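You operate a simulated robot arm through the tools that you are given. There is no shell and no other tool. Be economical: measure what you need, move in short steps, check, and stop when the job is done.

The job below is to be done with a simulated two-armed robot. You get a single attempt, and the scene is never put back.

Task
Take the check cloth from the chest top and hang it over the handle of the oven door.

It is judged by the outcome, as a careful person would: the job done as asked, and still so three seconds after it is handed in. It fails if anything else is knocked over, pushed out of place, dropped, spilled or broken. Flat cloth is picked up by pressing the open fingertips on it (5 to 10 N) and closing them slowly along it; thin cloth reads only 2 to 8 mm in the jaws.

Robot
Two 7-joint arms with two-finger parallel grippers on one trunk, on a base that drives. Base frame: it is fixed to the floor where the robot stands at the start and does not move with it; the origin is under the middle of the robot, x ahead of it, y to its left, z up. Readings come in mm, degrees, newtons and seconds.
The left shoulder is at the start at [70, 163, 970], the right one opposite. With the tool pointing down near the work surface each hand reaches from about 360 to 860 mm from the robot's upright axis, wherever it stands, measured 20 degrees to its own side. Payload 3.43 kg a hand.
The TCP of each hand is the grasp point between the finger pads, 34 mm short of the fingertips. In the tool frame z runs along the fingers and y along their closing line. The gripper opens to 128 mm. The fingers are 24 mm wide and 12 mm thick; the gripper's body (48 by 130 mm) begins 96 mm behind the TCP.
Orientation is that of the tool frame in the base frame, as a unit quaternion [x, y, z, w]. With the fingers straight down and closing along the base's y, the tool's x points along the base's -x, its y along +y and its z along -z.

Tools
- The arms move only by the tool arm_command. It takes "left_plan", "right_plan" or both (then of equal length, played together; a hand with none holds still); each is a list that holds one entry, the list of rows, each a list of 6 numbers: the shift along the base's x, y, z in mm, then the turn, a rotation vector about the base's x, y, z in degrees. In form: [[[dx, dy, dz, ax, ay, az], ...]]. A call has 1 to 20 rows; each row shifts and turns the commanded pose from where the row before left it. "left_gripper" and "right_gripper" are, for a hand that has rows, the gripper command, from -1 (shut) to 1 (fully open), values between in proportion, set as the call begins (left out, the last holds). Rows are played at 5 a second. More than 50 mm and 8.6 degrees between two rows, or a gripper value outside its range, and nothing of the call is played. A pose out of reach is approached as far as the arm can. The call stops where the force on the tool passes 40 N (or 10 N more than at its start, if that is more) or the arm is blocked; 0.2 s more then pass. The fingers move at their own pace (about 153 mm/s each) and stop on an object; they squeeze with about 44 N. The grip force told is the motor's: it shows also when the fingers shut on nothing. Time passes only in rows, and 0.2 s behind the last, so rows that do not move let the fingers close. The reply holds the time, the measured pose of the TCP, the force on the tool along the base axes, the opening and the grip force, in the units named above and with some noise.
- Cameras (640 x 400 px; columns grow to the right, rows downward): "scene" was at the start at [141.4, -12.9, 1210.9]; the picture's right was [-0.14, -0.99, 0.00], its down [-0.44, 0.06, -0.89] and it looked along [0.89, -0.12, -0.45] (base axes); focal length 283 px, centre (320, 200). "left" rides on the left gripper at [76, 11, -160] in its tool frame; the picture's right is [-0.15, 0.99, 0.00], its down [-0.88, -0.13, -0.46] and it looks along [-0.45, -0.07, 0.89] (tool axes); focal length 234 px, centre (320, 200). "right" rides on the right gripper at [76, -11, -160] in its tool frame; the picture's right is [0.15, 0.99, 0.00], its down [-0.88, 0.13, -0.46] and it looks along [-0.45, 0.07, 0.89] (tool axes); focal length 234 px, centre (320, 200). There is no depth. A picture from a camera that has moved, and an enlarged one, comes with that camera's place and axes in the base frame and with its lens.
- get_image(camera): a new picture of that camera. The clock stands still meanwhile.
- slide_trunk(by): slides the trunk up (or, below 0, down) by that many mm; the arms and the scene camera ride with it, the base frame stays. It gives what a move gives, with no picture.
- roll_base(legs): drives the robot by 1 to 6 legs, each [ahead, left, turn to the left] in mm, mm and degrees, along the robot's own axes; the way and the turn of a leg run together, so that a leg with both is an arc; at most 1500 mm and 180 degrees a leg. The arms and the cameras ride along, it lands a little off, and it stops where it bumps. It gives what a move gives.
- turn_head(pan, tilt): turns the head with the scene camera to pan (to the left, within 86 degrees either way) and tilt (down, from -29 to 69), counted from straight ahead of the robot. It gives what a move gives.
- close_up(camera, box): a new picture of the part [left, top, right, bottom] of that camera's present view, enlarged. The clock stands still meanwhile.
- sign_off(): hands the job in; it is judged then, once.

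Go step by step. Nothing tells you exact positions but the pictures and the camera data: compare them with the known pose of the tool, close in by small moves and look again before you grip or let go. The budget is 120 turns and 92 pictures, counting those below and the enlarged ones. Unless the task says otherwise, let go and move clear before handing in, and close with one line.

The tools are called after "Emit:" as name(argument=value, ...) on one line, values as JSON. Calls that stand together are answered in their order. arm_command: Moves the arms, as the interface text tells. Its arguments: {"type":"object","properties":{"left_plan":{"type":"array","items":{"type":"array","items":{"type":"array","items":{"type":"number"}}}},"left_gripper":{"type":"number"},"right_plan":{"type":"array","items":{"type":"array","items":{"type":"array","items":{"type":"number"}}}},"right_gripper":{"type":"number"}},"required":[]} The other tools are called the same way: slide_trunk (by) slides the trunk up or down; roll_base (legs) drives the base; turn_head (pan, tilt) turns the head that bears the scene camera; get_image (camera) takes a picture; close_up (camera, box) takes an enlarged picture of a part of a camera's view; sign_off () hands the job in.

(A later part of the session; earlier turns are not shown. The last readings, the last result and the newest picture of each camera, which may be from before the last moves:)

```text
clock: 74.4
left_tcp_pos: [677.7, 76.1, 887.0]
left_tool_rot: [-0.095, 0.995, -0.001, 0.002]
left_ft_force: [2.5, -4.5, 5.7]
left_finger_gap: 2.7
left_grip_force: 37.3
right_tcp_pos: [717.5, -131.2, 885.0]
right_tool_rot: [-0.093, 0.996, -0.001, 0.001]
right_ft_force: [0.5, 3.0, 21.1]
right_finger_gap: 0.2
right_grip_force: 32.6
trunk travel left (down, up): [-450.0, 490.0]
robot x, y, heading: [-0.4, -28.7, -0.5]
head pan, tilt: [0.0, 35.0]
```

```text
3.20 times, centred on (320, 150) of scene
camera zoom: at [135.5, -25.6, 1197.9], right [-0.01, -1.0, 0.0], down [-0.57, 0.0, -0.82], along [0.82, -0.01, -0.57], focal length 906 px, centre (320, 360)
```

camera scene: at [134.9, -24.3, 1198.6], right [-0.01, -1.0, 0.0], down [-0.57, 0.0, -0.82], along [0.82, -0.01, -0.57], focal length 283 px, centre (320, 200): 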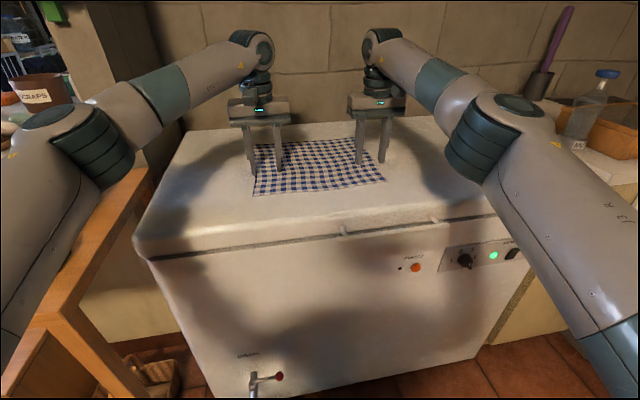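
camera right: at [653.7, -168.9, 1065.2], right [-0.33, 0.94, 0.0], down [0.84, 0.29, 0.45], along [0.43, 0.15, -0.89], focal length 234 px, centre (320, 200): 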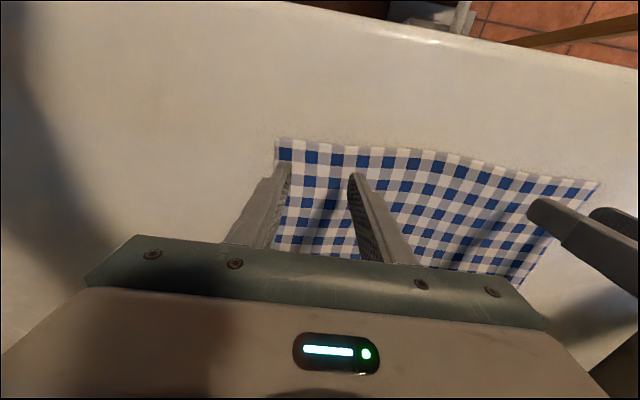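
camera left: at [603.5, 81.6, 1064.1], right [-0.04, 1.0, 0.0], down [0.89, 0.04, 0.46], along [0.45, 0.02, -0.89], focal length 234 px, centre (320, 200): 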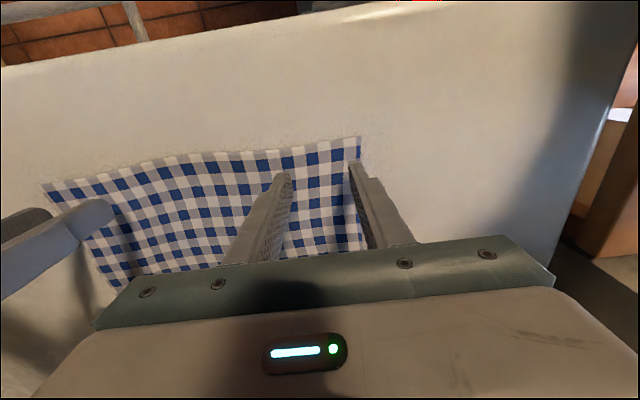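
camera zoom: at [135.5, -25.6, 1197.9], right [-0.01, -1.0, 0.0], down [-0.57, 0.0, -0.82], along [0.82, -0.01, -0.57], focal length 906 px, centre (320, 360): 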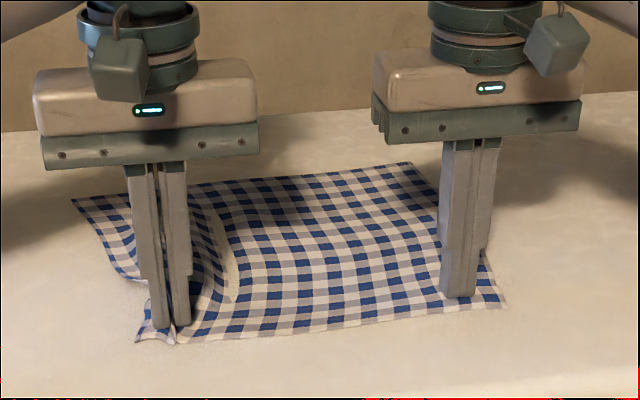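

The left hand has the cloth (2.7 mm), but the right closed on nothing (0.2 mm). I'll retry the right with firmer pressure.

Emit:
arm_command(right_plan=[[[0, 0, 6, 0, 0, 0], [0, 0, 0, 0, 0, 0], [0, 0, 0, 0, 0, 0]]], right_gripper=-0.2)

Emit:
arm_command(right_plan=[[[3, 3, 0, 0, 0, 0], [0, 0, -4, 0, 0, 0], [0, 0, -2, 0, 0, 0], [0, 0, 0, 0, 0, 0]]])

Emit:
close_up(camera="scene", box=[220, 90, 420, 210])

```text
clock: 75.2
left_tcp_pos: [678.5, 75.8, 885.5]
left_tool_rot: [-0.094, 0.996, 0.0, 0.001]
left_ft_force: [-1.6, 0.2, 13.6]
left_finger_gap: 2.4
left_grip_force: 37.4
right_tcp_pos: [718.4, -131.3, 890.1]
right_tool_rot: [-0.094, 0.996, -0.001, 0.0]
right_ft_force: [0.4, 0.9, 0.3]
right_finger_gap: 51.1
right_grip_force: 0.0
trunk travel left (down, up): [-450.0, 490.0]
robot x, y, heading: [2.0, -26.0, -0.3]
head pan, tilt: [0.0, 35.0]
```

```text
clock: 76.2
left_tcp_pos: [677.3, 75.2, 885.8]
left_tool_rot: [-0.095, 0.995, 0.0, 0.001]
left_ft_force: [1.1, 1.8, 15.3]
left_finger_gap: 2.2
left_grip_force: 37.0
right_tcp_pos: [721.6, -126.5, 886.0]
right_tool_rot: [-0.093, 0.996, -0.001, 0.002]
right_ft_force: [-0.2, -0.2, 3.2]
right_finger_gap: 51.3
right_grip_force: 0.1
trunk travel left (down, up): [-450.0, 490.0]
robot x, y, heading: [1.2, -21.3, -0.4]
head pan, tilt: [0.0, 35.0]
```

```text
3.20 times, centred on (320, 150) of scene
camera zoom: at [136.3, -25.8, 1197.8], right [-0.01, -1.0, 0.0], down [-0.57, 0.0, -0.82], along [0.82, -0.01, -0.57], focal length 906 px, centre (320, 360)
```

zoom: 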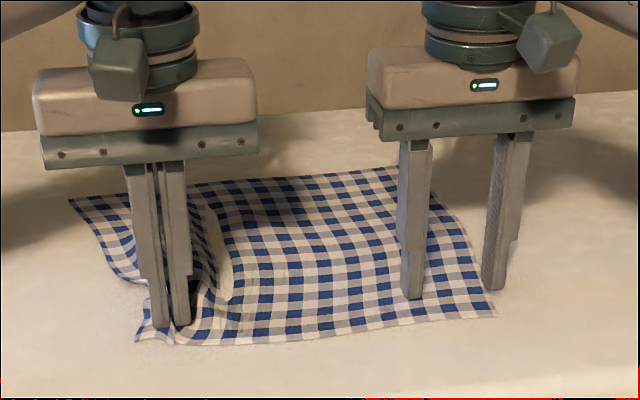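

The right outer finger now sits on the cloth's edge. I'll shift it 20 mm inward and press to about 10 N.

Emit:
arm_command(right_plan=[[[0, 0, 6, 0, 0, 0], [-5, 20, 0, 0, 0, 0], [0, 0, -5, 0, 0, 0], [0, 0, -2, 0, 0, 0], [0, 0, 0, 0, 0, 0], [0, 0, 0, 0, 0, 0]]])

```text
clock: 77.6
left_tcp_pos: [677.2, 74.9, 884.7]
left_tool_rot: [-0.096, 0.995, -0.001, 0.001]
left_ft_force: [2.0, -0.7, 10.1]
left_finger_gap: 2.2
left_grip_force: 37.6
right_tcp_pos: [716.5, -108.3, 885.4]
right_tool_rot: [-0.093, 0.996, -0.001, 0.002]
right_ft_force: [4.0, 0.2, 19.3]
right_finger_gap: 51.1
right_grip_force: 0.1
trunk travel left (down, up): [-450.0, 490.0]
robot x, y, heading: [-1.8, -29.0, -0.5]
head pan, tilt: [0.0, 35.0]
```

Emit:
arm_command(right_plan=[[[0, 0, 0.8, 0, 0, 0], [0, 0, 0, 0, 0, 0], [0, 0, 0, 0, 0, 0]]], right_gripper=-0.35)

Emit:
arm_command(right_plan=[[[0, 0, 0, 0, 0, 0], [0, 0, 0, 0, 0, 0]]], right_gripper=-0.5)

Emit:
close_up(camera="scene", box=[220, 90, 420, 210])

```text
clock: 78.4
left_tcp_pos: [677.2, 74.9, 886.6]
left_tool_rot: [-0.095, 0.995, -0.001, 0.003]
left_ft_force: [2.2, -1.0, 8.4]
left_finger_gap: 2.3
left_grip_force: 38.0
right_tcp_pos: [716.3, -108.2, 885.5]
right_tool_rot: [-0.093, 0.996, 0.0, 0.002]
right_ft_force: [1.0, 0.4, 16.6]
right_finger_gap: 40.7
right_grip_force: 0.0
trunk travel left (down, up): [-450.0, 490.0]
robot x, y, heading: [1.6, -21.1, -0.3]
head pan, tilt: [0.0, 35.0]
```

```text
clock: 79.0
left_tcp_pos: [678.5, 75.6, 886.1]
left_tool_rot: [-0.094, 0.996, -0.001, 0.002]
left_ft_force: [0.9, -1.1, 7.0]
left_finger_gap: 2.4
left_grip_force: 36.9
right_tcp_pos: [715.0, -109.4, 886.1]
right_tool_rot: [-0.094, 0.996, -0.001, 0.001]
right_ft_force: [-1.0, 1.0, 17.1]
right_finger_gap: 31.7
right_grip_force: 0.0
trunk travel left (down, up): [-450.0, 490.0]
robot x, y, heading: [0.2, -26.5, -0.4]
head pan, tilt: [0.0, 35.0]
```

```text
3.20 times, centred on (320, 150) of scene
camera zoom: at [135.5, -25.5, 1197.8], right [-0.01, -1.0, 0.0], down [-0.57, 0.0, -0.82], along [0.82, -0.01, -0.57], focal length 906 px, centre (320, 360)
```

zoom: 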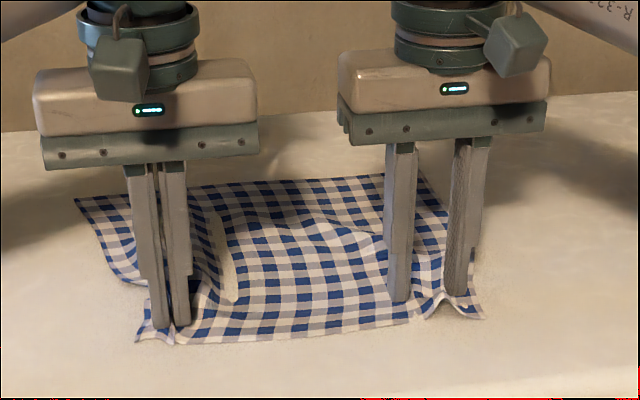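

A fold is forming in the right hand, so I'll keep closing slowly.

Emit:
arm_command(right_plan=[[[0, 0, 0, 0, 0, 0], [0, 0, 0, 0, 0, 0]]], right_gripper=-0.65)

Emit:
arm_command(right_plan=[[[0, 0, 0, 0, 0, 0], [0, 0, 0, 0, 0, 0]]], right_gripper=-0.8)

Emit:
arm_command(right_plan=[[[0, 0, 0, 0, 0, 0], [0, 0, 0, 0, 0, 0], [0, 0, 0, 0, 0, 0]]], right_gripper=-1)

Emit:
close_up(camera="scene", box=[220, 90, 420, 210])

```text
clock: 79.6
left_tcp_pos: [678.1, 75.7, 884.8]
left_tool_rot: [-0.095, 0.995, -0.001, 0.001]
left_ft_force: [1.4, -2.3, 5.8]
left_finger_gap: 2.1
left_grip_force: 36.6
right_tcp_pos: [716.4, -108.5, 884.2]
right_tool_rot: [-0.094, 0.996, -0.001, 0.001]
right_ft_force: [0.0, 2.1, 18.9]
right_finger_gap: 22.8
right_grip_force: 0.2
trunk travel left (down, up): [-450.0, 490.0]
robot x, y, heading: [-2.5, -23.4, -0.6]
head pan, tilt: [0.0, 35.0]
```

```text
clock: 80.2
left_tcp_pos: [678.4, 76.2, 886.4]
left_tool_rot: [-0.096, 0.995, -0.001, 0.002]
left_ft_force: [1.7, -2.1, 5.5]
left_finger_gap: 2.3
left_grip_force: 37.0
right_tcp_pos: [714.9, -108.7, 886.3]
right_tool_rot: [-0.093, 0.996, 0.0, 0.0]
right_ft_force: [-0.7, 2.1, 18.6]
right_finger_gap: 11.5
right_grip_force: 0.0
trunk travel left (down, up): [-450.0, 490.0]
robot x, y, heading: [0.3, -25.2, -0.3]
head pan, tilt: [0.0, 35.0]
```

```text
clock: 81.0
left_tcp_pos: [677.4, 74.9, 886.4]
left_tool_rot: [-0.095, 0.995, -0.001, 0.002]
left_ft_force: [0.6, -0.6, 4.4]
left_finger_gap: 2.5
left_grip_force: 37.1
right_tcp_pos: [715.9, -108.8, 885.5]
right_tool_rot: [-0.094, 0.996, -0.001, 0.0]
right_ft_force: [-0.1, 0.7, 18.9]
right_finger_gap: 2.2
right_grip_force: 36.9
trunk travel left (down, up): [-450.0, 490.0]
robot x, y, heading: [-1.4, -27.0, -0.4]
head pan, tilt: [0.0, 35.0]
```

```text
3.20 times, centred on (320, 150) of scene
camera zoom: at [135.6, -25.7, 1197.9], right [-0.01, -1.0, 0.0], down [-0.57, 0.0, -0.82], along [0.82, -0.01, -0.57], focal length 906 px, centre (320, 360)
```

zoom: 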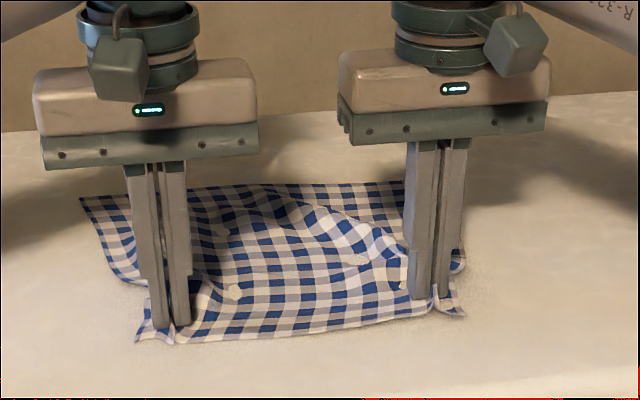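

Both hands now grip cloth (about 2.3 mm each). I'll lift gently, and spread the hands slightly to take up slack.

Emit:
arm_command(left_plan=[[[0, 2, 15, 0, 0, 0], [0, 2, 25, 0, 0, 0], [0, 2, 30, 0, 0, 0], [0, 2, 35, 0, 0, 0], [0, 2, 40, 0, 0, 0], [-5, 0, 40, 0, 0, 0], [-10, 0, 40, 0, 0, 0], [-10, 0, 40, 0, 0, 0], [0, 0, 30, 0, 0, 0], [0, 0, 0, 0, 0, 0]]], right_plan=[[[0, -2, 15, 0, 0, 0], [0, -2, 25, 0, 0, 0], [0, -2, 30, 0, 0, 0], [0, -2, 35, 0, 0, 0], [0, -2, 40, 0, 0, 0], [-15, 0, 40, 0, 0, 0], [-20, 0, 40, 0, 0, 0], [-30, 0, 40, 0, 0, 0], [0, 0, 30, 0, 0, 0], [0, 0, 0, 0, 0, 0]]])

Emit:
get_image(camera="scene")

```text
clock: 83.2
left_tcp_pos: [654.3, 84.7, 1176.6]
left_tool_rot: [-0.094, 0.996, -0.001, 0.001]
left_ft_force: [0.9, -22.2, 0.6]
left_finger_gap: 2.6
left_grip_force: 37.1
right_tcp_pos: [653.5, -117.4, 1176.1]
right_tool_rot: [-0.094, 0.996, 0.0, -0.001]
right_ft_force: [-0.8, 22.3, -1.3]
right_finger_gap: 1.8
right_grip_force: 36.8
trunk travel left (down, up): [-450.0, 490.0]
robot x, y, heading: [-2.1, -24.9, -0.3]
head pan, tilt: [0.0, 35.0]
```

```text
58 pictures are left
camera scene: at [139.2, -26.0, 1197.3], right [-0.01, -1.0, 0.0], down [-0.57, 0.0, -0.82], along [0.82, -0.01, -0.57], focal length 283 px, centre (320, 200)
```

scene: 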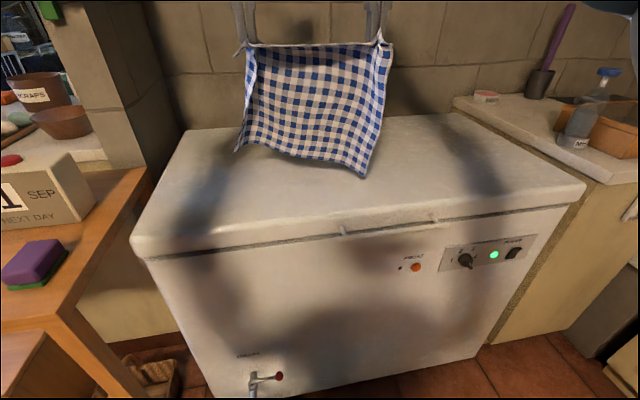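

The cloth hangs neatly from both hands. I'll relieve the 22 N sideways tension, raise the trunk for travel, and drive back.

Emit:
arm_command(left_plan=[[[0, -3, 0, 0, 0, 0], [0, -3, 0, 0, 0, 0], [0, 0, 0, 0, 0, 0]]], right_plan=[[[0, 3, 0, 0, 0, 0], [0, 3, 0, 0, 0, 0], [0, 0, 0, 0, 0, 0]]])

Emit:
slide_trunk(by=350)

Emit:
roll_base(legs=[[-150, 0, 0], [0, 0, 90], [1300, 0, 0]])

```text
clock: 84.0
left_tcp_pos: [654.6, 80.6, 1178.2]
left_tool_rot: [-0.096, 0.995, 0.0, 0.0]
left_ft_force: [0.2, -4.4, -0.4]
left_finger_gap: 2.6
left_grip_force: 37.5
right_tcp_pos: [654.0, -111.8, 1177.8]
right_tool_rot: [-0.092, 0.996, -0.001, 0.0]
right_ft_force: [0.0, 5.7, 0.7]
right_finger_gap: 1.9
right_grip_force: 37.1
trunk travel left (down, up): [-450.0, 490.0]
robot x, y, heading: [2.0, -24.6, -0.3]
head pan, tilt: [0.0, 35.0]
```

```text
clock: 87.4
left_tcp_pos: [654.1, 79.9, 1528.7]
left_tool_rot: [-0.095, 0.995, 0.001, 0.0]
left_ft_force: [0.2, -2.0, 0.9]
left_finger_gap: 2.7
left_grip_force: 37.5
right_tcp_pos: [653.9, -110.6, 1527.7]
right_tool_rot: [-0.093, 0.996, -0.001, -0.001]
right_ft_force: [0.9, 2.5, -0.7]
right_finger_gap: 2.1
right_grip_force: 37.0
trunk travel left (down, up): [-800.0, 140.0]
robot x, y, heading: [0.8, -26.2, -0.5]
head pan, tilt: [0.0, 35.0]
```

```text
clock: 98.7
left_tcp_pos: [-246.5, 1921.1, 1529.4]
left_tool_rot: [0.772, -0.636, -0.001, 0.0]
left_ft_force: [3.6, -0.4, -0.5]
left_finger_gap: 2.3
left_grip_force: 37.5
right_tcp_pos: [-55.1, 1923.1, 1528.0]
right_tool_rot: [0.772, -0.636, 0.001, -0.001]
right_ft_force: [-3.2, -0.5, 0.1]
right_finger_gap: 1.7
right_grip_force: 37.4
trunk travel left (down, up): [-800.0, 140.0]
robot x, y, heading: [-142.3, 1265.0, 89.8]
head pan, tilt: [0.0, 35.0]
```

Next I'll turn to face the kitchen corridor, strafe left toward its middle, and look again.

Emit:
roll_base(legs=[[0, 0, -90], [0, 650, 0]])

Emit:
turn_head(pan=-5, tilt=30)

Emit:
get_image(camera="scene")

```text
clock: 106.1
left_tcp_pos: [540.4, 1992.9, 1527.9]
left_tool_rot: [-0.081, 0.997, 0.0, 0.001]
left_ft_force: [0.2, -2.8, 0.1]
left_finger_gap: 2.4
left_grip_force: 36.9
right_tcp_pos: [535.7, 1803.0, 1527.5]
right_tool_rot: [-0.079, 0.997, 0.0, 0.0]
right_ft_force: [-0.4, 3.4, -0.3]
right_finger_gap: 1.8
right_grip_force: 36.9
trunk travel left (down, up): [-800.0, 140.0]
robot x, y, heading: [-116.1, 1910.9, -1.8]
head pan, tilt: [0.0, 35.0]
```

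```text
clock: 106.8
left_tcp_pos: [541.6, 1993.5, 1528.1]
left_tool_rot: [-0.08, 0.997, 0.0, 0.0]
left_ft_force: [0.4, -2.6, -0.6]
left_finger_gap: 2.7
left_grip_force: 37.3
right_tcp_pos: [533.8, 1803.1, 1528.4]
right_tool_rot: [-0.078, 0.997, 0.0, -0.001]
right_ft_force: [-0.4, 3.2, -0.2]
right_finger_gap: 1.9
right_grip_force: 36.8
trunk travel left (down, up): [-800.0, 140.0]
robot x, y, heading: [-116.5, 1909.6, -2.1]
head pan, tilt: [-5.0, 30.0]
```

```text
57 pictures are left
camera scene: at [24.1, 1896.5, 1555.2], right [-0.12, -0.99, 0.0], down [-0.5, 0.06, -0.87], along [0.86, -0.11, -0.5], focal length 283 px, centre (320, 200)
```

scene: 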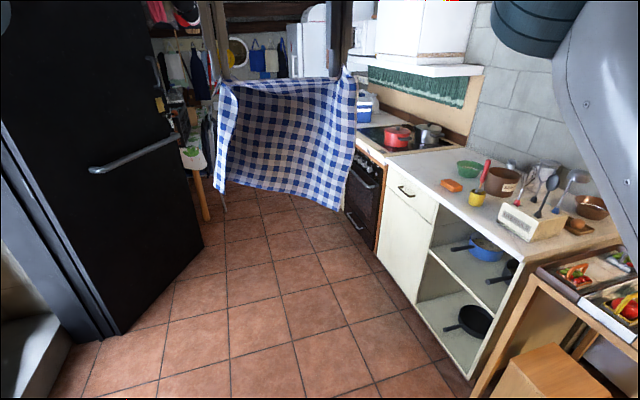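

The corridor is clear to y≈2600, and the oven is at roughly x 1800–2400. I'll drive ahead and turn to face it, staying well back.

Emit:
roll_base(legs=[[0, 200, 2], [1500, 0, 0], [600, 0, 0]])

Emit:
turn_head(pan=-75, tilt=35)

Emit:
get_image(camera="scene")

```text
clock: 108.4
left_tcp_pos: [541.7, 2200.6, 1529.5]
left_tool_rot: [-0.095, 0.996, -0.001, 0.002]
left_ft_force: [0.1, -1.8, -0.1]
left_finger_gap: 2.2
left_grip_force: 36.8
right_tcp_pos: [542.3, 2010.0, 1527.8]
right_tool_rot: [-0.094, 0.996, -0.001, 0.0]
right_ft_force: [0.3, 2.4, -0.2]
right_finger_gap: 2.2
right_grip_force: 36.9
trunk travel left (down, up): [-800.0, 140.0]
robot x, y, heading: [-111.0, 2086.6, -0.3]
head pan, tilt: [-5.0, 30.0]
stopped in leg 1: the robot was blocked; the commanded pose is now the measured one
```

```text
clock: 109.8
left_tcp_pos: [543.6, 2197.7, 1527.6]
left_tool_rot: [-0.095, 0.995, -0.001, 0.0]
left_ft_force: [-0.1, -2.2, -0.9]
left_finger_gap: 2.2
left_grip_force: 37.1
right_tcp_pos: [543.5, 2006.4, 1527.7]
right_tool_rot: [-0.096, 0.995, 0.0, -0.001]
right_ft_force: [-1.2, 3.2, -0.1]
right_finger_gap: 2.1
right_grip_force: 37.1
trunk travel left (down, up): [-800.0, 140.0]
robot x, y, heading: [-110.9, 2091.9, -0.2]
head pan, tilt: [-75.0, 35.0]
```

```text
56 pictures are left
camera scene: at [-37.4, 2007.4, 1547.5], right [-0.97, -0.26, 0.0], down [-0.15, 0.55, -0.82], along [0.21, -0.79, -0.57], focal length 283 px, centre (320, 200)
```

scene: 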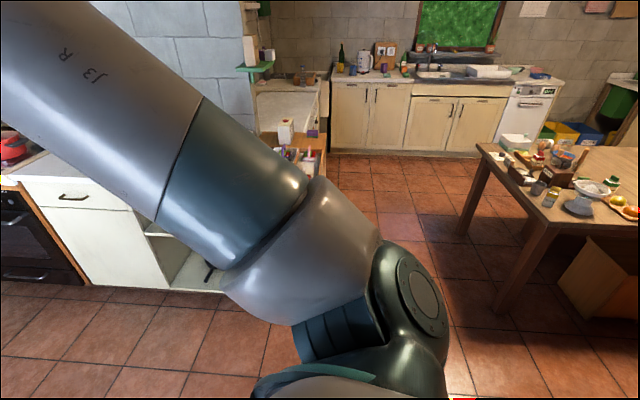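

Something on the left stopped me after 190 mm, so I'll check what it is.

Emit:
turn_head(pan=80, tilt=45)

Emit:
get_image(camera="scene")

```text
clock: 112.2
left_tcp_pos: [544.3, 2196.2, 1527.6]
left_tool_rot: [-0.095, 0.995, -0.001, 0.0]
left_ft_force: [0.8, -2.2, 0.0]
left_finger_gap: 2.6
left_grip_force: 36.7
right_tcp_pos: [543.7, 2006.8, 1526.1]
right_tool_rot: [-0.095, 0.996, 0.0, 0.0]
right_ft_force: [-0.7, 3.2, -0.1]
right_finger_gap: 2.2
right_grip_force: 36.2
trunk travel left (down, up): [-800.0, 140.0]
robot x, y, heading: [-108.9, 2091.0, -0.1]
head pan, tilt: [80.0, 45.0]
```

```text
55 pictures are left
camera scene: at [-45.4, 2171.8, 1532.7], right [0.98, -0.18, 0.0], down [-0.13, -0.7, -0.71], along [0.13, 0.7, -0.71], focal length 283 px, centre (320, 200)
```

scene: 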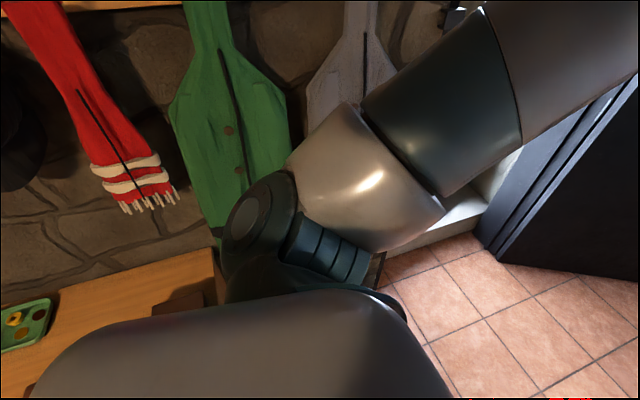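

My elbow is up against the coats and bench on that wall, and nothing looks displaced. I'll strafe back right and then drive ahead down the corridor.

Emit:
roll_base(legs=[[0, -150, 0]])

Emit:
get_image(camera="scene")

```text
clock: 113.6
left_tcp_pos: [542.9, 2050.9, 1527.7]
left_tool_rot: [-0.096, 0.995, -0.002, 0.0]
left_ft_force: [0.1, -2.5, 0.0]
left_finger_gap: 2.5
left_grip_force: 37.4
right_tcp_pos: [542.7, 1860.4, 1527.6]
right_tool_rot: [-0.096, 0.995, -0.002, -0.001]
right_ft_force: [-0.5, 2.0, -0.1]
right_finger_gap: 2.1
right_grip_force: 36.5
trunk travel left (down, up): [-800.0, 140.0]
robot x, y, heading: [-110.3, 1943.4, -0.1]
head pan, tilt: [80.0, 45.0]
```

```text
54 pictures are left
camera scene: at [-46.2, 2025.3, 1532.5], right [0.98, -0.18, 0.0], down [-0.13, -0.7, -0.71], along [0.12, 0.69, -0.71], focal length 283 px, centre (320, 200)
```

scene: 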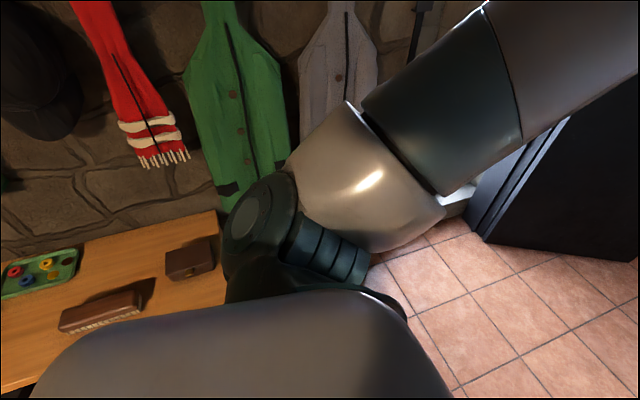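

The bench items are undisturbed. I'll drive ahead now.

Emit:
roll_base(legs=[[1500, 0, 0]])

Emit:
turn_head(pan=-60, tilt=40)

Emit:
get_image(camera="scene")

```text
clock: 121.0
left_tcp_pos: [2041.3, 2044.5, 1528.0]
left_tool_rot: [-0.097, 0.995, 0.0, 0.0]
left_ft_force: [-0.4, -2.1, 0.9]
left_finger_gap: 2.5
left_grip_force: 36.7
right_tcp_pos: [2041.5, 1856.2, 1527.1]
right_tool_rot: [-0.096, 0.995, 0.0, 0.001]
right_ft_force: [-0.7, 2.2, 0.2]
right_finger_gap: 2.0
right_grip_force: 36.7
trunk travel left (down, up): [-800.0, 140.0]
robot x, y, heading: [1389.7, 1938.7, -0.3]
head pan, tilt: [80.0, 45.0]
```

```text
clock: 123.2
left_tcp_pos: [2041.5, 2046.1, 1528.0]
left_tool_rot: [-0.097, 0.995, -0.001, 0.0]
left_ft_force: [-0.5, -1.8, -0.3]
left_finger_gap: 2.4
left_grip_force: 37.2
right_tcp_pos: [2041.3, 1855.9, 1527.4]
right_tool_rot: [-0.096, 0.995, 0.001, -0.001]
right_ft_force: [0.7, 3.2, 0.2]
right_finger_gap: 2.1
right_grip_force: 36.7
trunk travel left (down, up): [-800.0, 140.0]
robot x, y, heading: [1383.0, 1938.6, -0.2]
head pan, tilt: [-60.0, 40.0]
```

```text
53 pictures are left
camera scene: at [1481.1, 1865.0, 1539.9], right [-0.87, -0.5, 0.0], down [-0.32, 0.56, -0.77], along [0.38, -0.66, -0.64], focal length 283 px, centre (320, 200)
```

scene: 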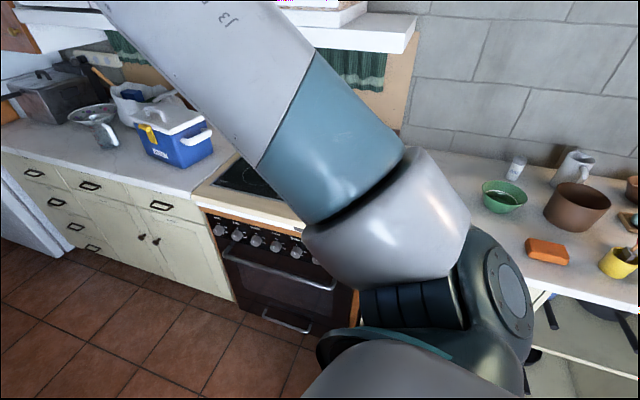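

The oven is clear in view: knobs on top, a bar handle on the door and a second handle on the lower drawer. I'll turn to face it, back up, and strafe into line.

Emit:
roll_base(legs=[[0, 0, -90], [-180, 0, 0], [0, 600, 0]])

Emit:
turn_head(pan=0, tilt=50)

Emit:
get_image(camera="scene")

```text
clock: 131.6
left_tcp_pos: [2079.8, 1457.0, 1527.5]
left_tool_rot: [0.637, 0.771, 0.0, 0.0]
left_ft_force: [-2.8, 0.4, -0.7]
left_finger_gap: 2.3
left_grip_force: 37.2
right_tcp_pos: [1889.9, 1458.8, 1526.6]
right_tool_rot: [0.638, 0.77, 0.0, 0.0]
right_ft_force: [2.6, 0.3, -0.8]
right_finger_gap: 1.7
right_grip_force: 37.0
trunk travel left (down, up): [-800.0, 140.0]
robot x, y, heading: [1977.4, 2112.6, -90.4]
head pan, tilt: [-60.0, 40.0]
```

```text
clock: 132.9
left_tcp_pos: [2081.1, 1457.4, 1527.3]
left_tool_rot: [0.639, 0.77, -0.001, 0.0]
left_ft_force: [-1.9, 0.3, -0.7]
left_finger_gap: 2.3
left_grip_force: 37.6
right_tcp_pos: [1891.0, 1458.1, 1527.1]
right_tool_rot: [0.638, 0.77, 0.0, 0.0]
right_ft_force: [2.3, 0.7, -0.7]
right_finger_gap: 1.7
right_grip_force: 36.2
trunk travel left (down, up): [-800.0, 140.0]
robot x, y, heading: [1973.2, 2111.0, -90.0]
head pan, tilt: [0.0, 50.0]
```

```text
52 pictures are left
camera scene: at [1978.1, 1984.3, 1525.8], right [-1.0, 0.01, 0.0], down [0.01, 0.77, -0.64], along [-0.01, -0.64, -0.77], focal length 283 px, centre (320, 200)
```

scene: 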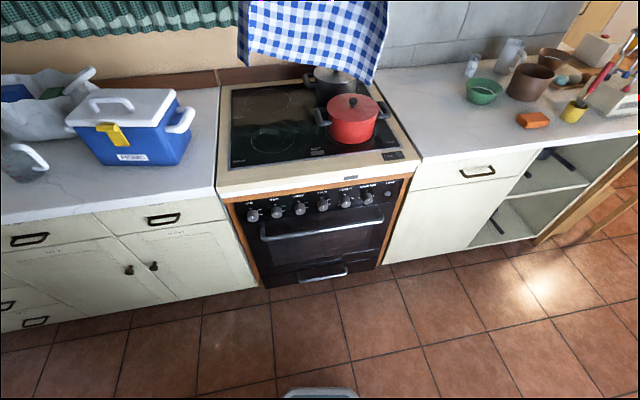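

The oven front is turned about 10° from my axes. I'll turn 10° left and strafe right to square up with it, then look again.

Emit:
roll_base(legs=[[0, 0, 10.3], [0, -173, 0]])

Emit:
get_image(camera="scene")

```text
clock: 135.0
left_tcp_pos: [2032.4, 1457.5, 1528.7]
left_tool_rot: [0.567, 0.824, -0.001, -0.001]
left_ft_force: [-1.2, 0.4, 0.5]
left_finger_gap: 2.5
left_grip_force: 37.0
right_tcp_pos: [1845.4, 1425.1, 1526.8]
right_tool_rot: [0.567, 0.823, 0.0, -0.002]
right_ft_force: [2.6, 0.5, -0.2]
right_finger_gap: 1.8
right_grip_force: 35.9
trunk travel left (down, up): [-800.0, 140.0]
robot x, y, heading: [1816.8, 2083.2, -80.6]
head pan, tilt: [0.0, 50.0]
```

```text
51 pictures are left
camera scene: at [1838.0, 1958.3, 1525.7], right [-0.99, -0.17, 0.0], down [-0.13, 0.75, -0.64], along [0.11, -0.63, -0.77], focal length 283 px, centre (320, 200)
```

scene: 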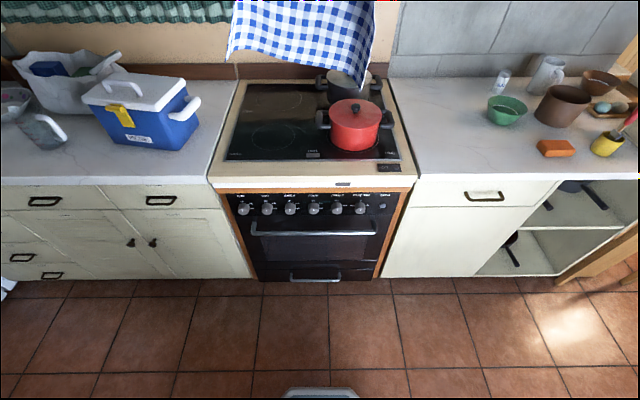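

I'm squared up, with the handle centred. I'll lower the trunk for a second view so I can triangulate the bar.

Emit:
slide_trunk(by=-350)

Emit:
get_image(camera="scene")

```text
clock: 138.4
left_tcp_pos: [2029.3, 1458.5, 1177.6]
left_tool_rot: [0.568, 0.823, -0.001, -0.001]
left_ft_force: [-2.0, -0.6, -0.7]
left_finger_gap: 2.3
left_grip_force: 37.2
right_tcp_pos: [1841.8, 1425.1, 1177.4]
right_tool_rot: [0.567, 0.824, 0.0, 0.0]
right_ft_force: [1.3, 0.5, 0.1]
right_finger_gap: 1.4
right_grip_force: 35.9
trunk travel left (down, up): [-450.0, 490.0]
robot x, y, heading: [1814.7, 2085.9, -80.6]
head pan, tilt: [0.0, 50.0]
```

```text
50 pictures are left
camera scene: at [1834.3, 1957.8, 1175.8], right [-0.99, -0.17, 0.0], down [-0.13, 0.76, -0.64], along [0.11, -0.63, -0.77], focal length 283 px, centre (320, 200)
```

scene: 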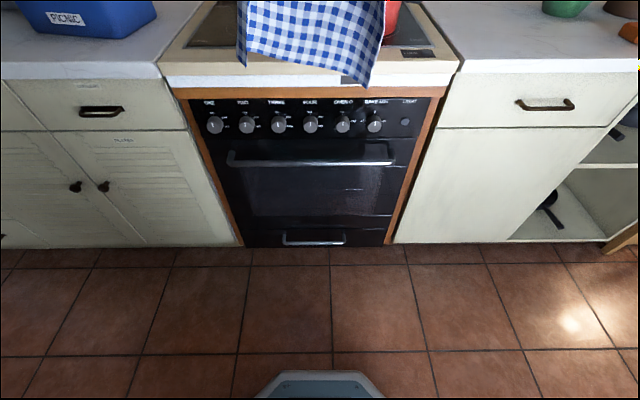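

Triangulated, the bar is at z≈650, about 580 mm ahead of the camera, with the counter edge and knobs just behind it. I'll zoom in to measure the gap accurately.

Emit:
close_up(camera="scene", box=[180, 60, 340, 180])

Emit:
close_up(camera="scene", box=[300, 60, 460, 180])

```text
3.33 times, centred on (260, 120) of scene
camera zoom: at [1834.3, 1957.8, 1175.8], right [-0.99, -0.17, 0.0], down [-0.13, 0.76, -0.64], along [0.11, -0.63, -0.77], focal length 944 px, centre (520, 467)
```

zoom: 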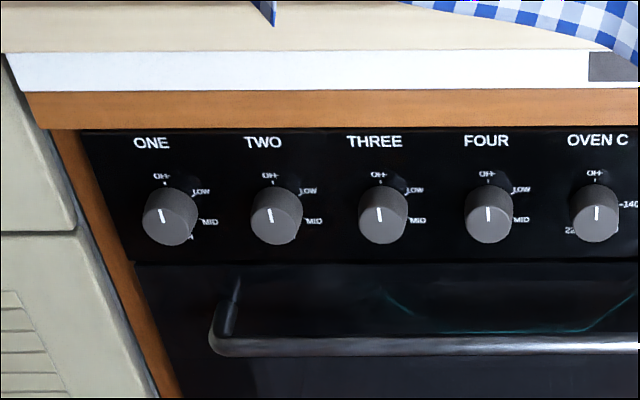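

```text
3.33 times, centred on (380, 120) of scene
camera zoom: at [1834.3, 1957.8, 1175.8], right [-0.99, -0.17, 0.0], down [-0.13, 0.76, -0.64], along [0.11, -0.63, -0.77], focal length 944 px, centre (120, 467)
```

zoom: 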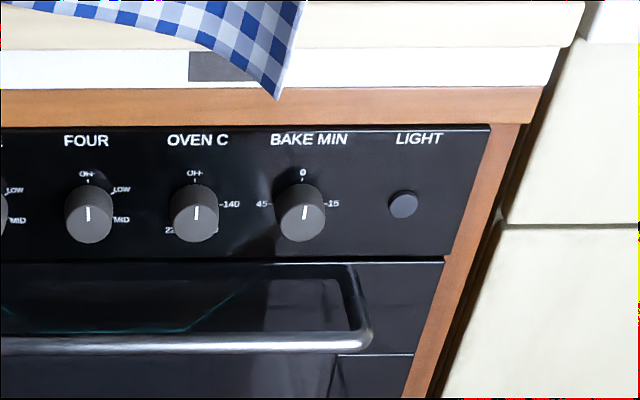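

The bar stands about 70 mm off the door and the knobs protrude only about 26 mm, so there's a usable gap. The plan is to lower the cloth in front, move it over the bar, feed it down behind, then bring the hands forward and down and release. I'll start by lowering 190 mm.

Emit:
arm_command(left_plan=[[[0, 0, -30, 0, 0, 0], [0, 0, -40, 0, 0, 0], [0, 0, -40, 0, 0, 0], [0, 0, -40, 0, 0, 0], [0, 0, -40, 0, 0, 0], [0, 0, 0, 0, 0, 0], [0, 0, 0, 0, 0, 0]]], right_plan=[[[0, 0, -30, 0, 0, 0], [0, 0, -40, 0, 0, 0], [0, 0, -40, 0, 0, 0], [0, 0, -40, 0, 0, 0], [0, 0, -40, 0, 0, 0], [0, 0, 0, 0, 0, 0], [0, 0, 0, 0, 0, 0]]])

Emit:
get_image(camera="scene")

```text
clock: 140.1
left_tcp_pos: [2028.2, 1458.1, 985.7]
left_tool_rot: [0.567, 0.824, -0.001, -0.001]
left_ft_force: [-2.5, -0.8, 0.0]
left_finger_gap: 2.3
left_grip_force: 37.4
right_tcp_pos: [1843.2, 1423.3, 985.9]
right_tool_rot: [0.568, 0.823, 0.0, -0.001]
right_ft_force: [1.4, -0.1, -0.4]
right_finger_gap: 1.4
right_grip_force: 36.3
trunk travel left (down, up): [-450.0, 490.0]
robot x, y, heading: [1813.2, 2080.2, -80.1]
head pan, tilt: [0.0, 50.0]
```

```text
47 pictures are left
camera scene: at [1834.4, 1957.0, 1175.6], right [-0.99, -0.17, 0.0], down [-0.13, 0.76, -0.64], along [0.11, -0.63, -0.77], focal length 283 px, centre (320, 200)
```

scene: 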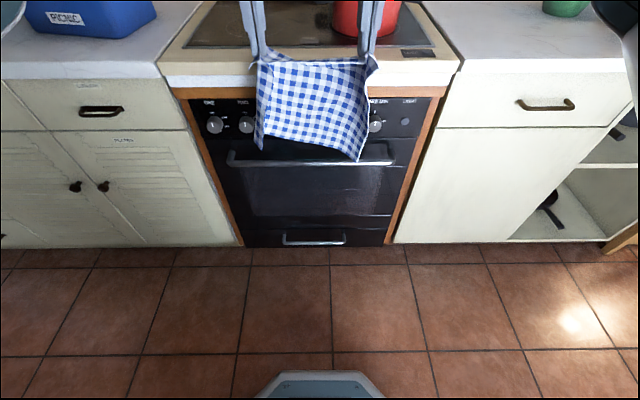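

The cloth's lower edge is at z≈700–740, just above the bar. Next I'll move forward slowly about 80 mm to put it behind the bar.

Emit:
arm_command(left_plan=[[[1.6, -9.9, 0, 0, 0, 0], [1.6, -9.9, 0, 0, 0, 0], [1.6, -9.9, 0, 0, 0, 0], [1.6, -9.9, 0, 0, 0, 0], [1.6, -9.9, 0, 0, 0, 0], [1.6, -9.9, 0, 0, 0, 0], [1.6, -9.9, 0, 0, 0, 0], [1.6, -9.9, 0, 0, 0, 0], [0, 0, 0, 0, 0, 0], [0, 0, 0, 0, 0, 0], [0, 0, 0, 0, 0, 0]]], right_plan=[[[1.6, -9.9, 0, 0, 0, 0], [1.6, -9.9, 0, 0, 0, 0], [1.6, -9.9, 0, 0, 0, 0], [1.6, -9.9, 0, 0, 0, 0], [1.6, -9.9, 0, 0, 0, 0], [1.6, -9.9, 0, 0, 0, 0], [1.6, -9.9, 0, 0, 0, 0], [1.6, -9.9, 0, 0, 0, 0], [0, 0, 0, 0, 0, 0], [0, 0, 0, 0, 0, 0], [0, 0, 0, 0, 0, 0]]])

Emit:
close_up(camera="scene", box=[200, 20, 420, 190])

```text
clock: 142.4
left_tcp_pos: [2041.0, 1380.2, 987.0]
left_tool_rot: [0.567, 0.824, 0.0, 0.0]
left_ft_force: [-2.5, -0.9, -0.1]
left_finger_gap: 2.5
left_grip_force: 37.1
right_tcp_pos: [1855.0, 1345.5, 986.8]
right_tool_rot: [0.567, 0.823, 0.0, 0.0]
right_ft_force: [1.9, 0.5, -0.5]
right_finger_gap: 1.7
right_grip_force: 36.7
trunk travel left (down, up): [-450.0, 490.0]
robot x, y, heading: [1810.7, 2083.5, -80.5]
head pan, tilt: [0.0, 50.0]
```

```text
2.35 times, centred on (310, 105) of scene
camera zoom: at [1834.3, 1957.7, 1175.8], right [-0.99, -0.17, 0.0], down [-0.13, 0.76, -0.64], along [0.11, -0.63, -0.77], focal length 666 px, centre (344, 424)
```

zoom: 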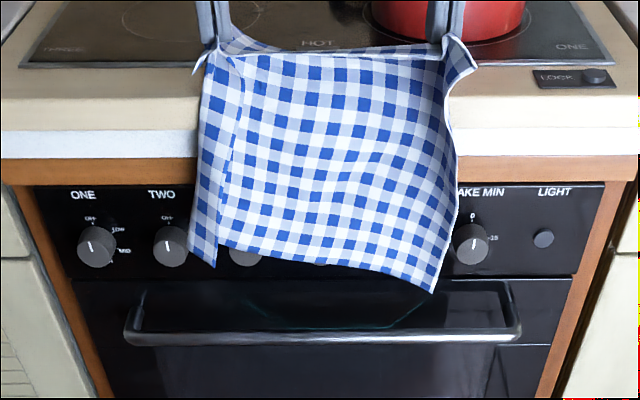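

The cloth now hangs between the bar and the knobs. I'll lower it 60 mm slowly and check that it goes behind the bar.

Emit:
arm_command(left_plan=[[[0, 0, -10, 0, 0, 0], [0, 0, -10, 0, 0, 0], [0, 0, -10, 0, 0, 0], [0, 0, -10, 0, 0, 0], [0, 0, -10, 0, 0, 0], [0, 0, -10, 0, 0, 0], [0, 0, 0, 0, 0, 0]]], right_plan=[[[0, 0, -10, 0, 0, 0], [0, 0, -10, 0, 0, 0], [0, 0, -10, 0, 0, 0], [0, 0, -10, 0, 0, 0], [0, 0, -10, 0, 0, 0], [0, 0, -10, 0, 0, 0], [0, 0, 0, 0, 0, 0]]])

Emit:
close_up(camera="scene", box=[200, 20, 420, 190])

```text
clock: 144.1
left_tcp_pos: [2039.5, 1383.6, 932.4]
left_tool_rot: [0.567, 0.824, -0.002, 0.0]
left_ft_force: [-6.5, 18.0, 20.4]
left_finger_gap: 2.3
left_grip_force: 37.1
right_tcp_pos: [1853.8, 1350.2, 931.1]
right_tool_rot: [0.567, 0.823, -0.002, 0.0]
right_ft_force: [2.3, 0.2, -0.1]
right_finger_gap: 1.8
right_grip_force: 36.6
trunk travel left (down, up): [-450.0, 490.0]
robot x, y, heading: [1811.5, 2085.8, -80.5]
head pan, tilt: [0.0, 50.0]
```

```text
2.35 times, centred on (310, 105) of scene
camera zoom: at [1833.1, 1962.7, 1176.4], right [-0.99, -0.17, 0.0], down [-0.13, 0.75, -0.65], along [0.11, -0.64, -0.76], focal length 666 px, centre (344, 424)
```

zoom: 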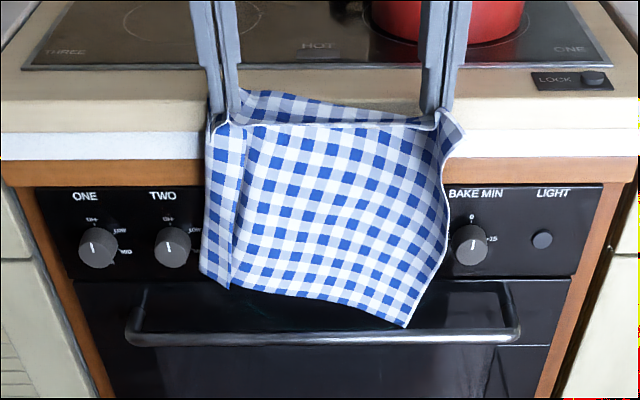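

The left fingertip touched the counter's front edge, which is at z≈898 and u≈617, so the counter overhangs more than I thought. I'll raise, square the hands by -11° for clearance, move back 6 mm and lower again.

Emit:
arm_command(left_plan=[[[0, 0, 15, 0, 0, 0], [-0.5, 3, 0, 0, 0, -5.5], [-0.5, 3, 0, 0, 0, -5.5], [0, 0, -10, 0, 0, 0], [0, 0, -10, 0, 0, 0], [0, 0, 0, 0, 0, 0], [0, 0, 0, 0, 0, 0]]], right_plan=[[[0, 0, 15, 0, 0, 0], [-0.5, 4, 0, 0, 0, -5.5], [-0.5, 4, 0, 0, 0, -5.5], [0, 0, -10, 0, 0, 0], [0, 0, -10, 0, 0, 0], [0, 0, 0, 0, 0, 0], [0, 0, 0, 0, 0, 0]]])

Emit:
close_up(camera="scene", box=[200, 20, 420, 190])

```text
clock: 145.7
left_tcp_pos: [2040.4, 1387.3, 925.8]
left_tool_rot: [0.644, 0.765, -0.002, 0.001]
left_ft_force: [-6.6, 13.4, 10.8]
left_finger_gap: 2.2
left_grip_force: 37.2
right_tcp_pos: [1852.3, 1357.8, 924.3]
right_tool_rot: [0.644, 0.765, 0.0, 0.001]
right_ft_force: [2.9, 0.8, 0.0]
right_finger_gap: 1.7
right_grip_force: 36.3
trunk travel left (down, up): [-450.0, 490.0]
robot x, y, heading: [1812.4, 2081.5, -80.4]
head pan, tilt: [0.0, 50.0]
```

```text
2.35 times, centred on (310, 105) of scene
camera zoom: at [1833.5, 1960.8, 1176.2], right [-0.99, -0.17, 0.0], down [-0.13, 0.75, -0.64], along [0.11, -0.64, -0.76], focal length 666 px, centre (344, 424)
```

zoom: 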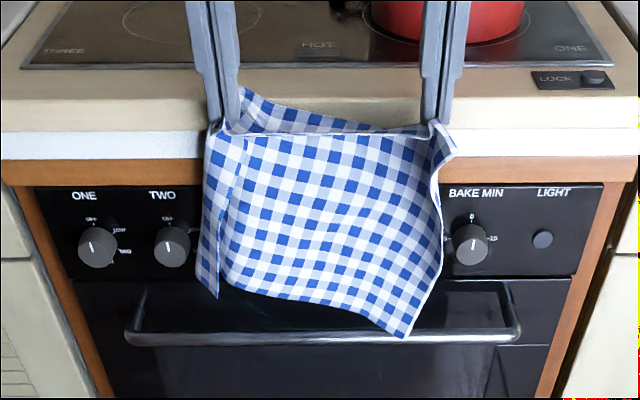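

The left tip is still grazing the edge. I'll zoom on the right corner of the cloth to see whether it's in front of or behind the bar.

Emit:
close_up(camera="scene", box=[310, 120, 390, 170])

```text
8.00 times, centred on (350, 145) of scene
camera zoom: at [1833.5, 1960.8, 1176.2], right [-0.99, -0.17, 0.0], down [-0.13, 0.75, -0.64], along [0.11, -0.64, -0.76], focal length 2265 px, centre (80, 640)
```

zoom: 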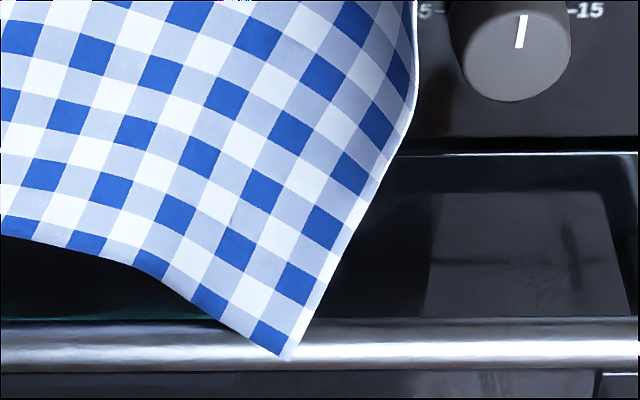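

The cloth's tail bows about 15 mm toward me, so it won't drop behind the bar. Better option: come from the front, lean the fingers 18° over the bar, and insert the held edge behind it. I'll back off up and away first.

Emit:
arm_command(left_plan=[[[0, 0, 20, 0, 0, 0], [0, 0, 20, 0, 0, 0], [-4.1, 24.7, 0, 0, 0, 0], [-4.1, 24.7, 0, 0, 0, 0], [-4.1, 24.7, 0, 0, 0, 0], [-4.1, 24.7, 0, -5.92, -0.98, 0], [0, 0, -20, -5.92, -0.98, 0], [0, 0, -30, -5.92, -0.98, 0], [0, 0, -40, 0, 0, 0], [0, 0, -40, 0, 0, 0], [0, 0, -40, 0, 0, 0], [0, 0, 0, 0, 0, 0], [0, 0, 0, 0, 0, 0]]], right_plan=[[[0, 0, 20, 0, 0, 0], [0, 0, 20, 0, 0, 0], [-4.1, 24.7, 0, 0, 0, 0], [-4.1, 24.7, 0, 0, 0, 0], [-4.1, 24.7, 0, 0, 0, 0], [-4.1, 24.7, 0, -5.92, -0.98, 0], [0, 0, -20, -5.92, -0.98, 0], [0, 0, -30, -5.92, -0.98, 0], [0, 0, -40, 0, 0, 0], [0, 0, -40, 0, 0, 0], [0, 0, -40, 0, 0, 0], [0, 0, 0, 0, 0, 0], [0, 0, 0, 0, 0, 0]]])

Emit:
get_image(camera="scene")

```text
clock: 148.4
left_tcp_pos: [2026.0, 1484.2, 793.8]
left_tool_rot: [0.635, 0.756, -0.102, 0.118]
left_ft_force: [-6.1, -1.0, 0.3]
left_finger_gap: 2.3
left_grip_force: 36.9
right_tcp_pos: [1837.6, 1452.1, 792.3]
right_tool_rot: [0.636, 0.756, -0.101, 0.118]
right_ft_force: [4.8, 1.5, -0.4]
right_finger_gap: 1.7
right_grip_force: 36.2
trunk travel left (down, up): [-450.0, 490.0]
robot x, y, heading: [1808.9, 2084.8, -80.3]
head pan, tilt: [0.0, 50.0]
```

```text
42 pictures are left
camera scene: at [1834.4, 1957.3, 1175.7], right [-0.99, -0.17, 0.0], down [-0.13, 0.76, -0.64], along [0.11, -0.63, -0.77], focal length 283 px, centre (320, 200)
```

scene: 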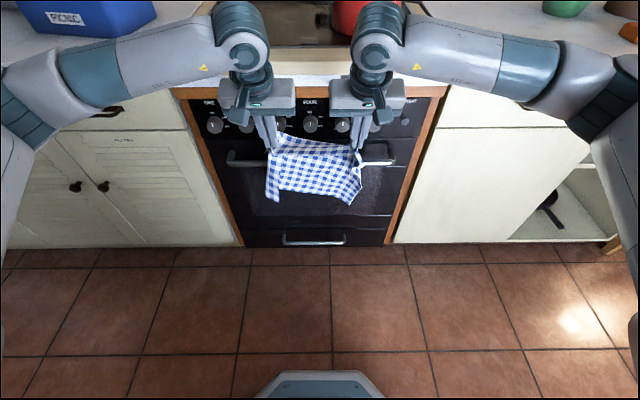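

The cloth hangs in front of the bar with the hands leaned forward 18°. Next I'll move forward 65 mm over the bar and check.

Emit:
arm_command(left_plan=[[[1.8, -10.7, 0, 0, 0, 0], [1.8, -10.7, 0, 0, 0, 0], [1.8, -10.7, 0, 0, 0, 0], [1.8, -10.7, 0, 0, 0, 0], [1.8, -10.7, 0, 0, 0, 0], [1.8, -10.7, 0, 0, 0, 0], [0, 0, 0, 0, 0, 0]]], right_plan=[[[1.8, -10.7, 0, 0, 0, 0], [1.8, -10.7, 0, 0, 0, 0], [1.8, -10.7, 0, 0, 0, 0], [1.8, -10.7, 0, 0, 0, 0], [1.8, -10.7, 0, 0, 0, 0], [1.8, -10.7, 0, 0, 0, 0], [0, 0, 0, 0, 0, 0]]])

Emit:
close_up(camera="scene", box=[200, 60, 420, 230])

Emit:
get_image(camera="right")

```text
clock: 150.1
left_tcp_pos: [2034.8, 1418.1, 793.4]
left_tool_rot: [0.636, 0.756, -0.102, 0.118]
left_ft_force: [-4.0, -0.8, 0.0]
left_finger_gap: 2.4
left_grip_force: 37.0
right_tcp_pos: [1849.4, 1388.4, 792.2]
right_tool_rot: [0.636, 0.755, -0.103, 0.118]
right_ft_force: [3.1, 0.0, -0.4]
right_finger_gap: 1.5
right_grip_force: 36.9
trunk travel left (down, up): [-450.0, 490.0]
robot x, y, heading: [1813.6, 2084.7, -80.2]
head pan, tilt: [0.0, 50.0]
```

```text
2.35 times, centred on (310, 145) of scene
camera zoom: at [1834.3, 1957.8, 1175.8], right [-0.99, -0.17, 0.0], down [-0.13, 0.76, -0.64], along [0.11, -0.63, -0.77], focal length 666 px, centre (344, 329)
```

zoom: 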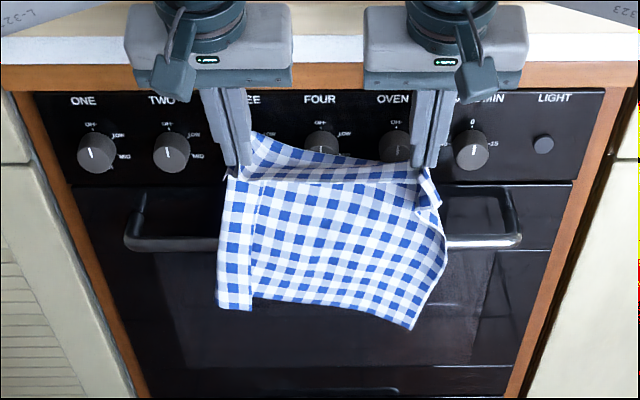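

```text
40 pictures are left
camera right: at [1818.0, 1506.8, 922.0], right [0.95, 0.31, -0.05], down [0.25, -0.66, 0.7], along [0.18, -0.68, -0.71], focal length 234 px, centre (320, 200)
```

right: 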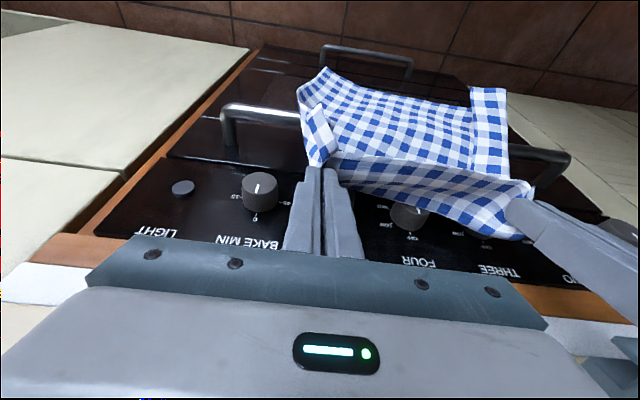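

Fingertips are over the slot between bar and knobs, and the cloth drapes in front. I'll insert along the finger axis by 90 mm and check.

Emit:
arm_command(left_plan=[[[0.76, -4.6, -14.3, 0, 0, 0], [0.76, -4.6, -14.3, 0, 0, 0], [0.76, -4.6, -14.3, 0, 0, 0], [0.76, -4.6, -14.3, 0, 0, 0], [0.76, -4.6, -14.3, 0, 0, 0], [0.76, -4.6, -14.3, 0, 0, 0], [0, 0, 0, 0, 0, 0]]], right_plan=[[[0.76, -4.6, -14.3, 0, 0, 0], [0.76, -4.6, -14.3, 0, 0, 0], [0.76, -4.6, -14.3, 0, 0, 0], [0.76, -4.6, -14.3, 0, 0, 0], [0.76, -4.6, -14.3, 0, 0, 0], [0.76, -4.6, -14.3, 0, 0, 0], [0, 0, 0, 0, 0, 0]]])

Emit:
close_up(camera="scene", box=[200, 60, 420, 230])

Emit:
get_image(camera="right")

```text
clock: 151.7
left_tcp_pos: [2040.6, 1391.0, 706.1]
left_tool_rot: [0.635, 0.757, -0.103, 0.119]
left_ft_force: [-3.8, 0.1, 0.0]
left_finger_gap: 2.4
left_grip_force: 37.3
right_tcp_pos: [1853.1, 1361.9, 706.8]
right_tool_rot: [0.635, 0.756, -0.102, 0.118]
right_ft_force: [4.1, 1.5, -0.4]
right_finger_gap: 1.8
right_grip_force: 36.2
trunk travel left (down, up): [-450.0, 490.0]
robot x, y, heading: [1812.3, 2081.1, -80.4]
head pan, tilt: [0.0, 50.0]
```

```text
2.35 times, centred on (310, 145) of scene
camera zoom: at [1834.3, 1957.8, 1175.8], right [-0.99, -0.17, 0.0], down [-0.13, 0.76, -0.64], along [0.11, -0.63, -0.77], focal length 666 px, centre (344, 329)
```

zoom: 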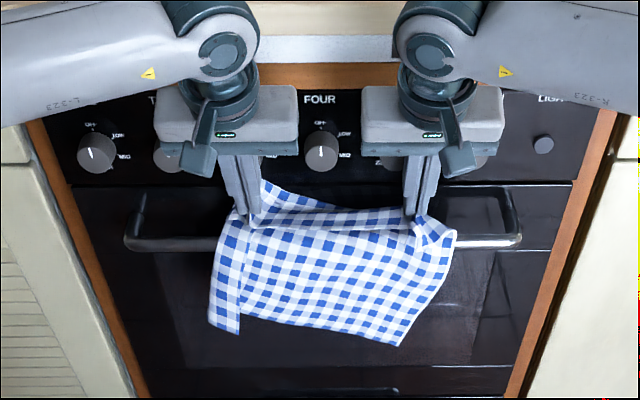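

```text
38 pictures are left
camera right: at [1821.8, 1479.8, 836.7], right [0.95, 0.31, -0.05], down [0.25, -0.66, 0.7], along [0.18, -0.68, -0.71], focal length 234 px, centre (320, 200)
```

right: 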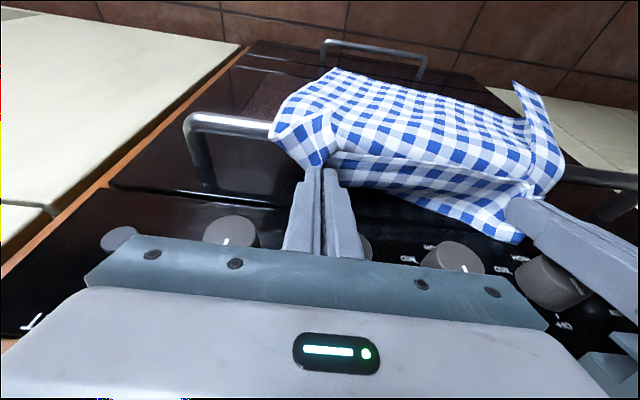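

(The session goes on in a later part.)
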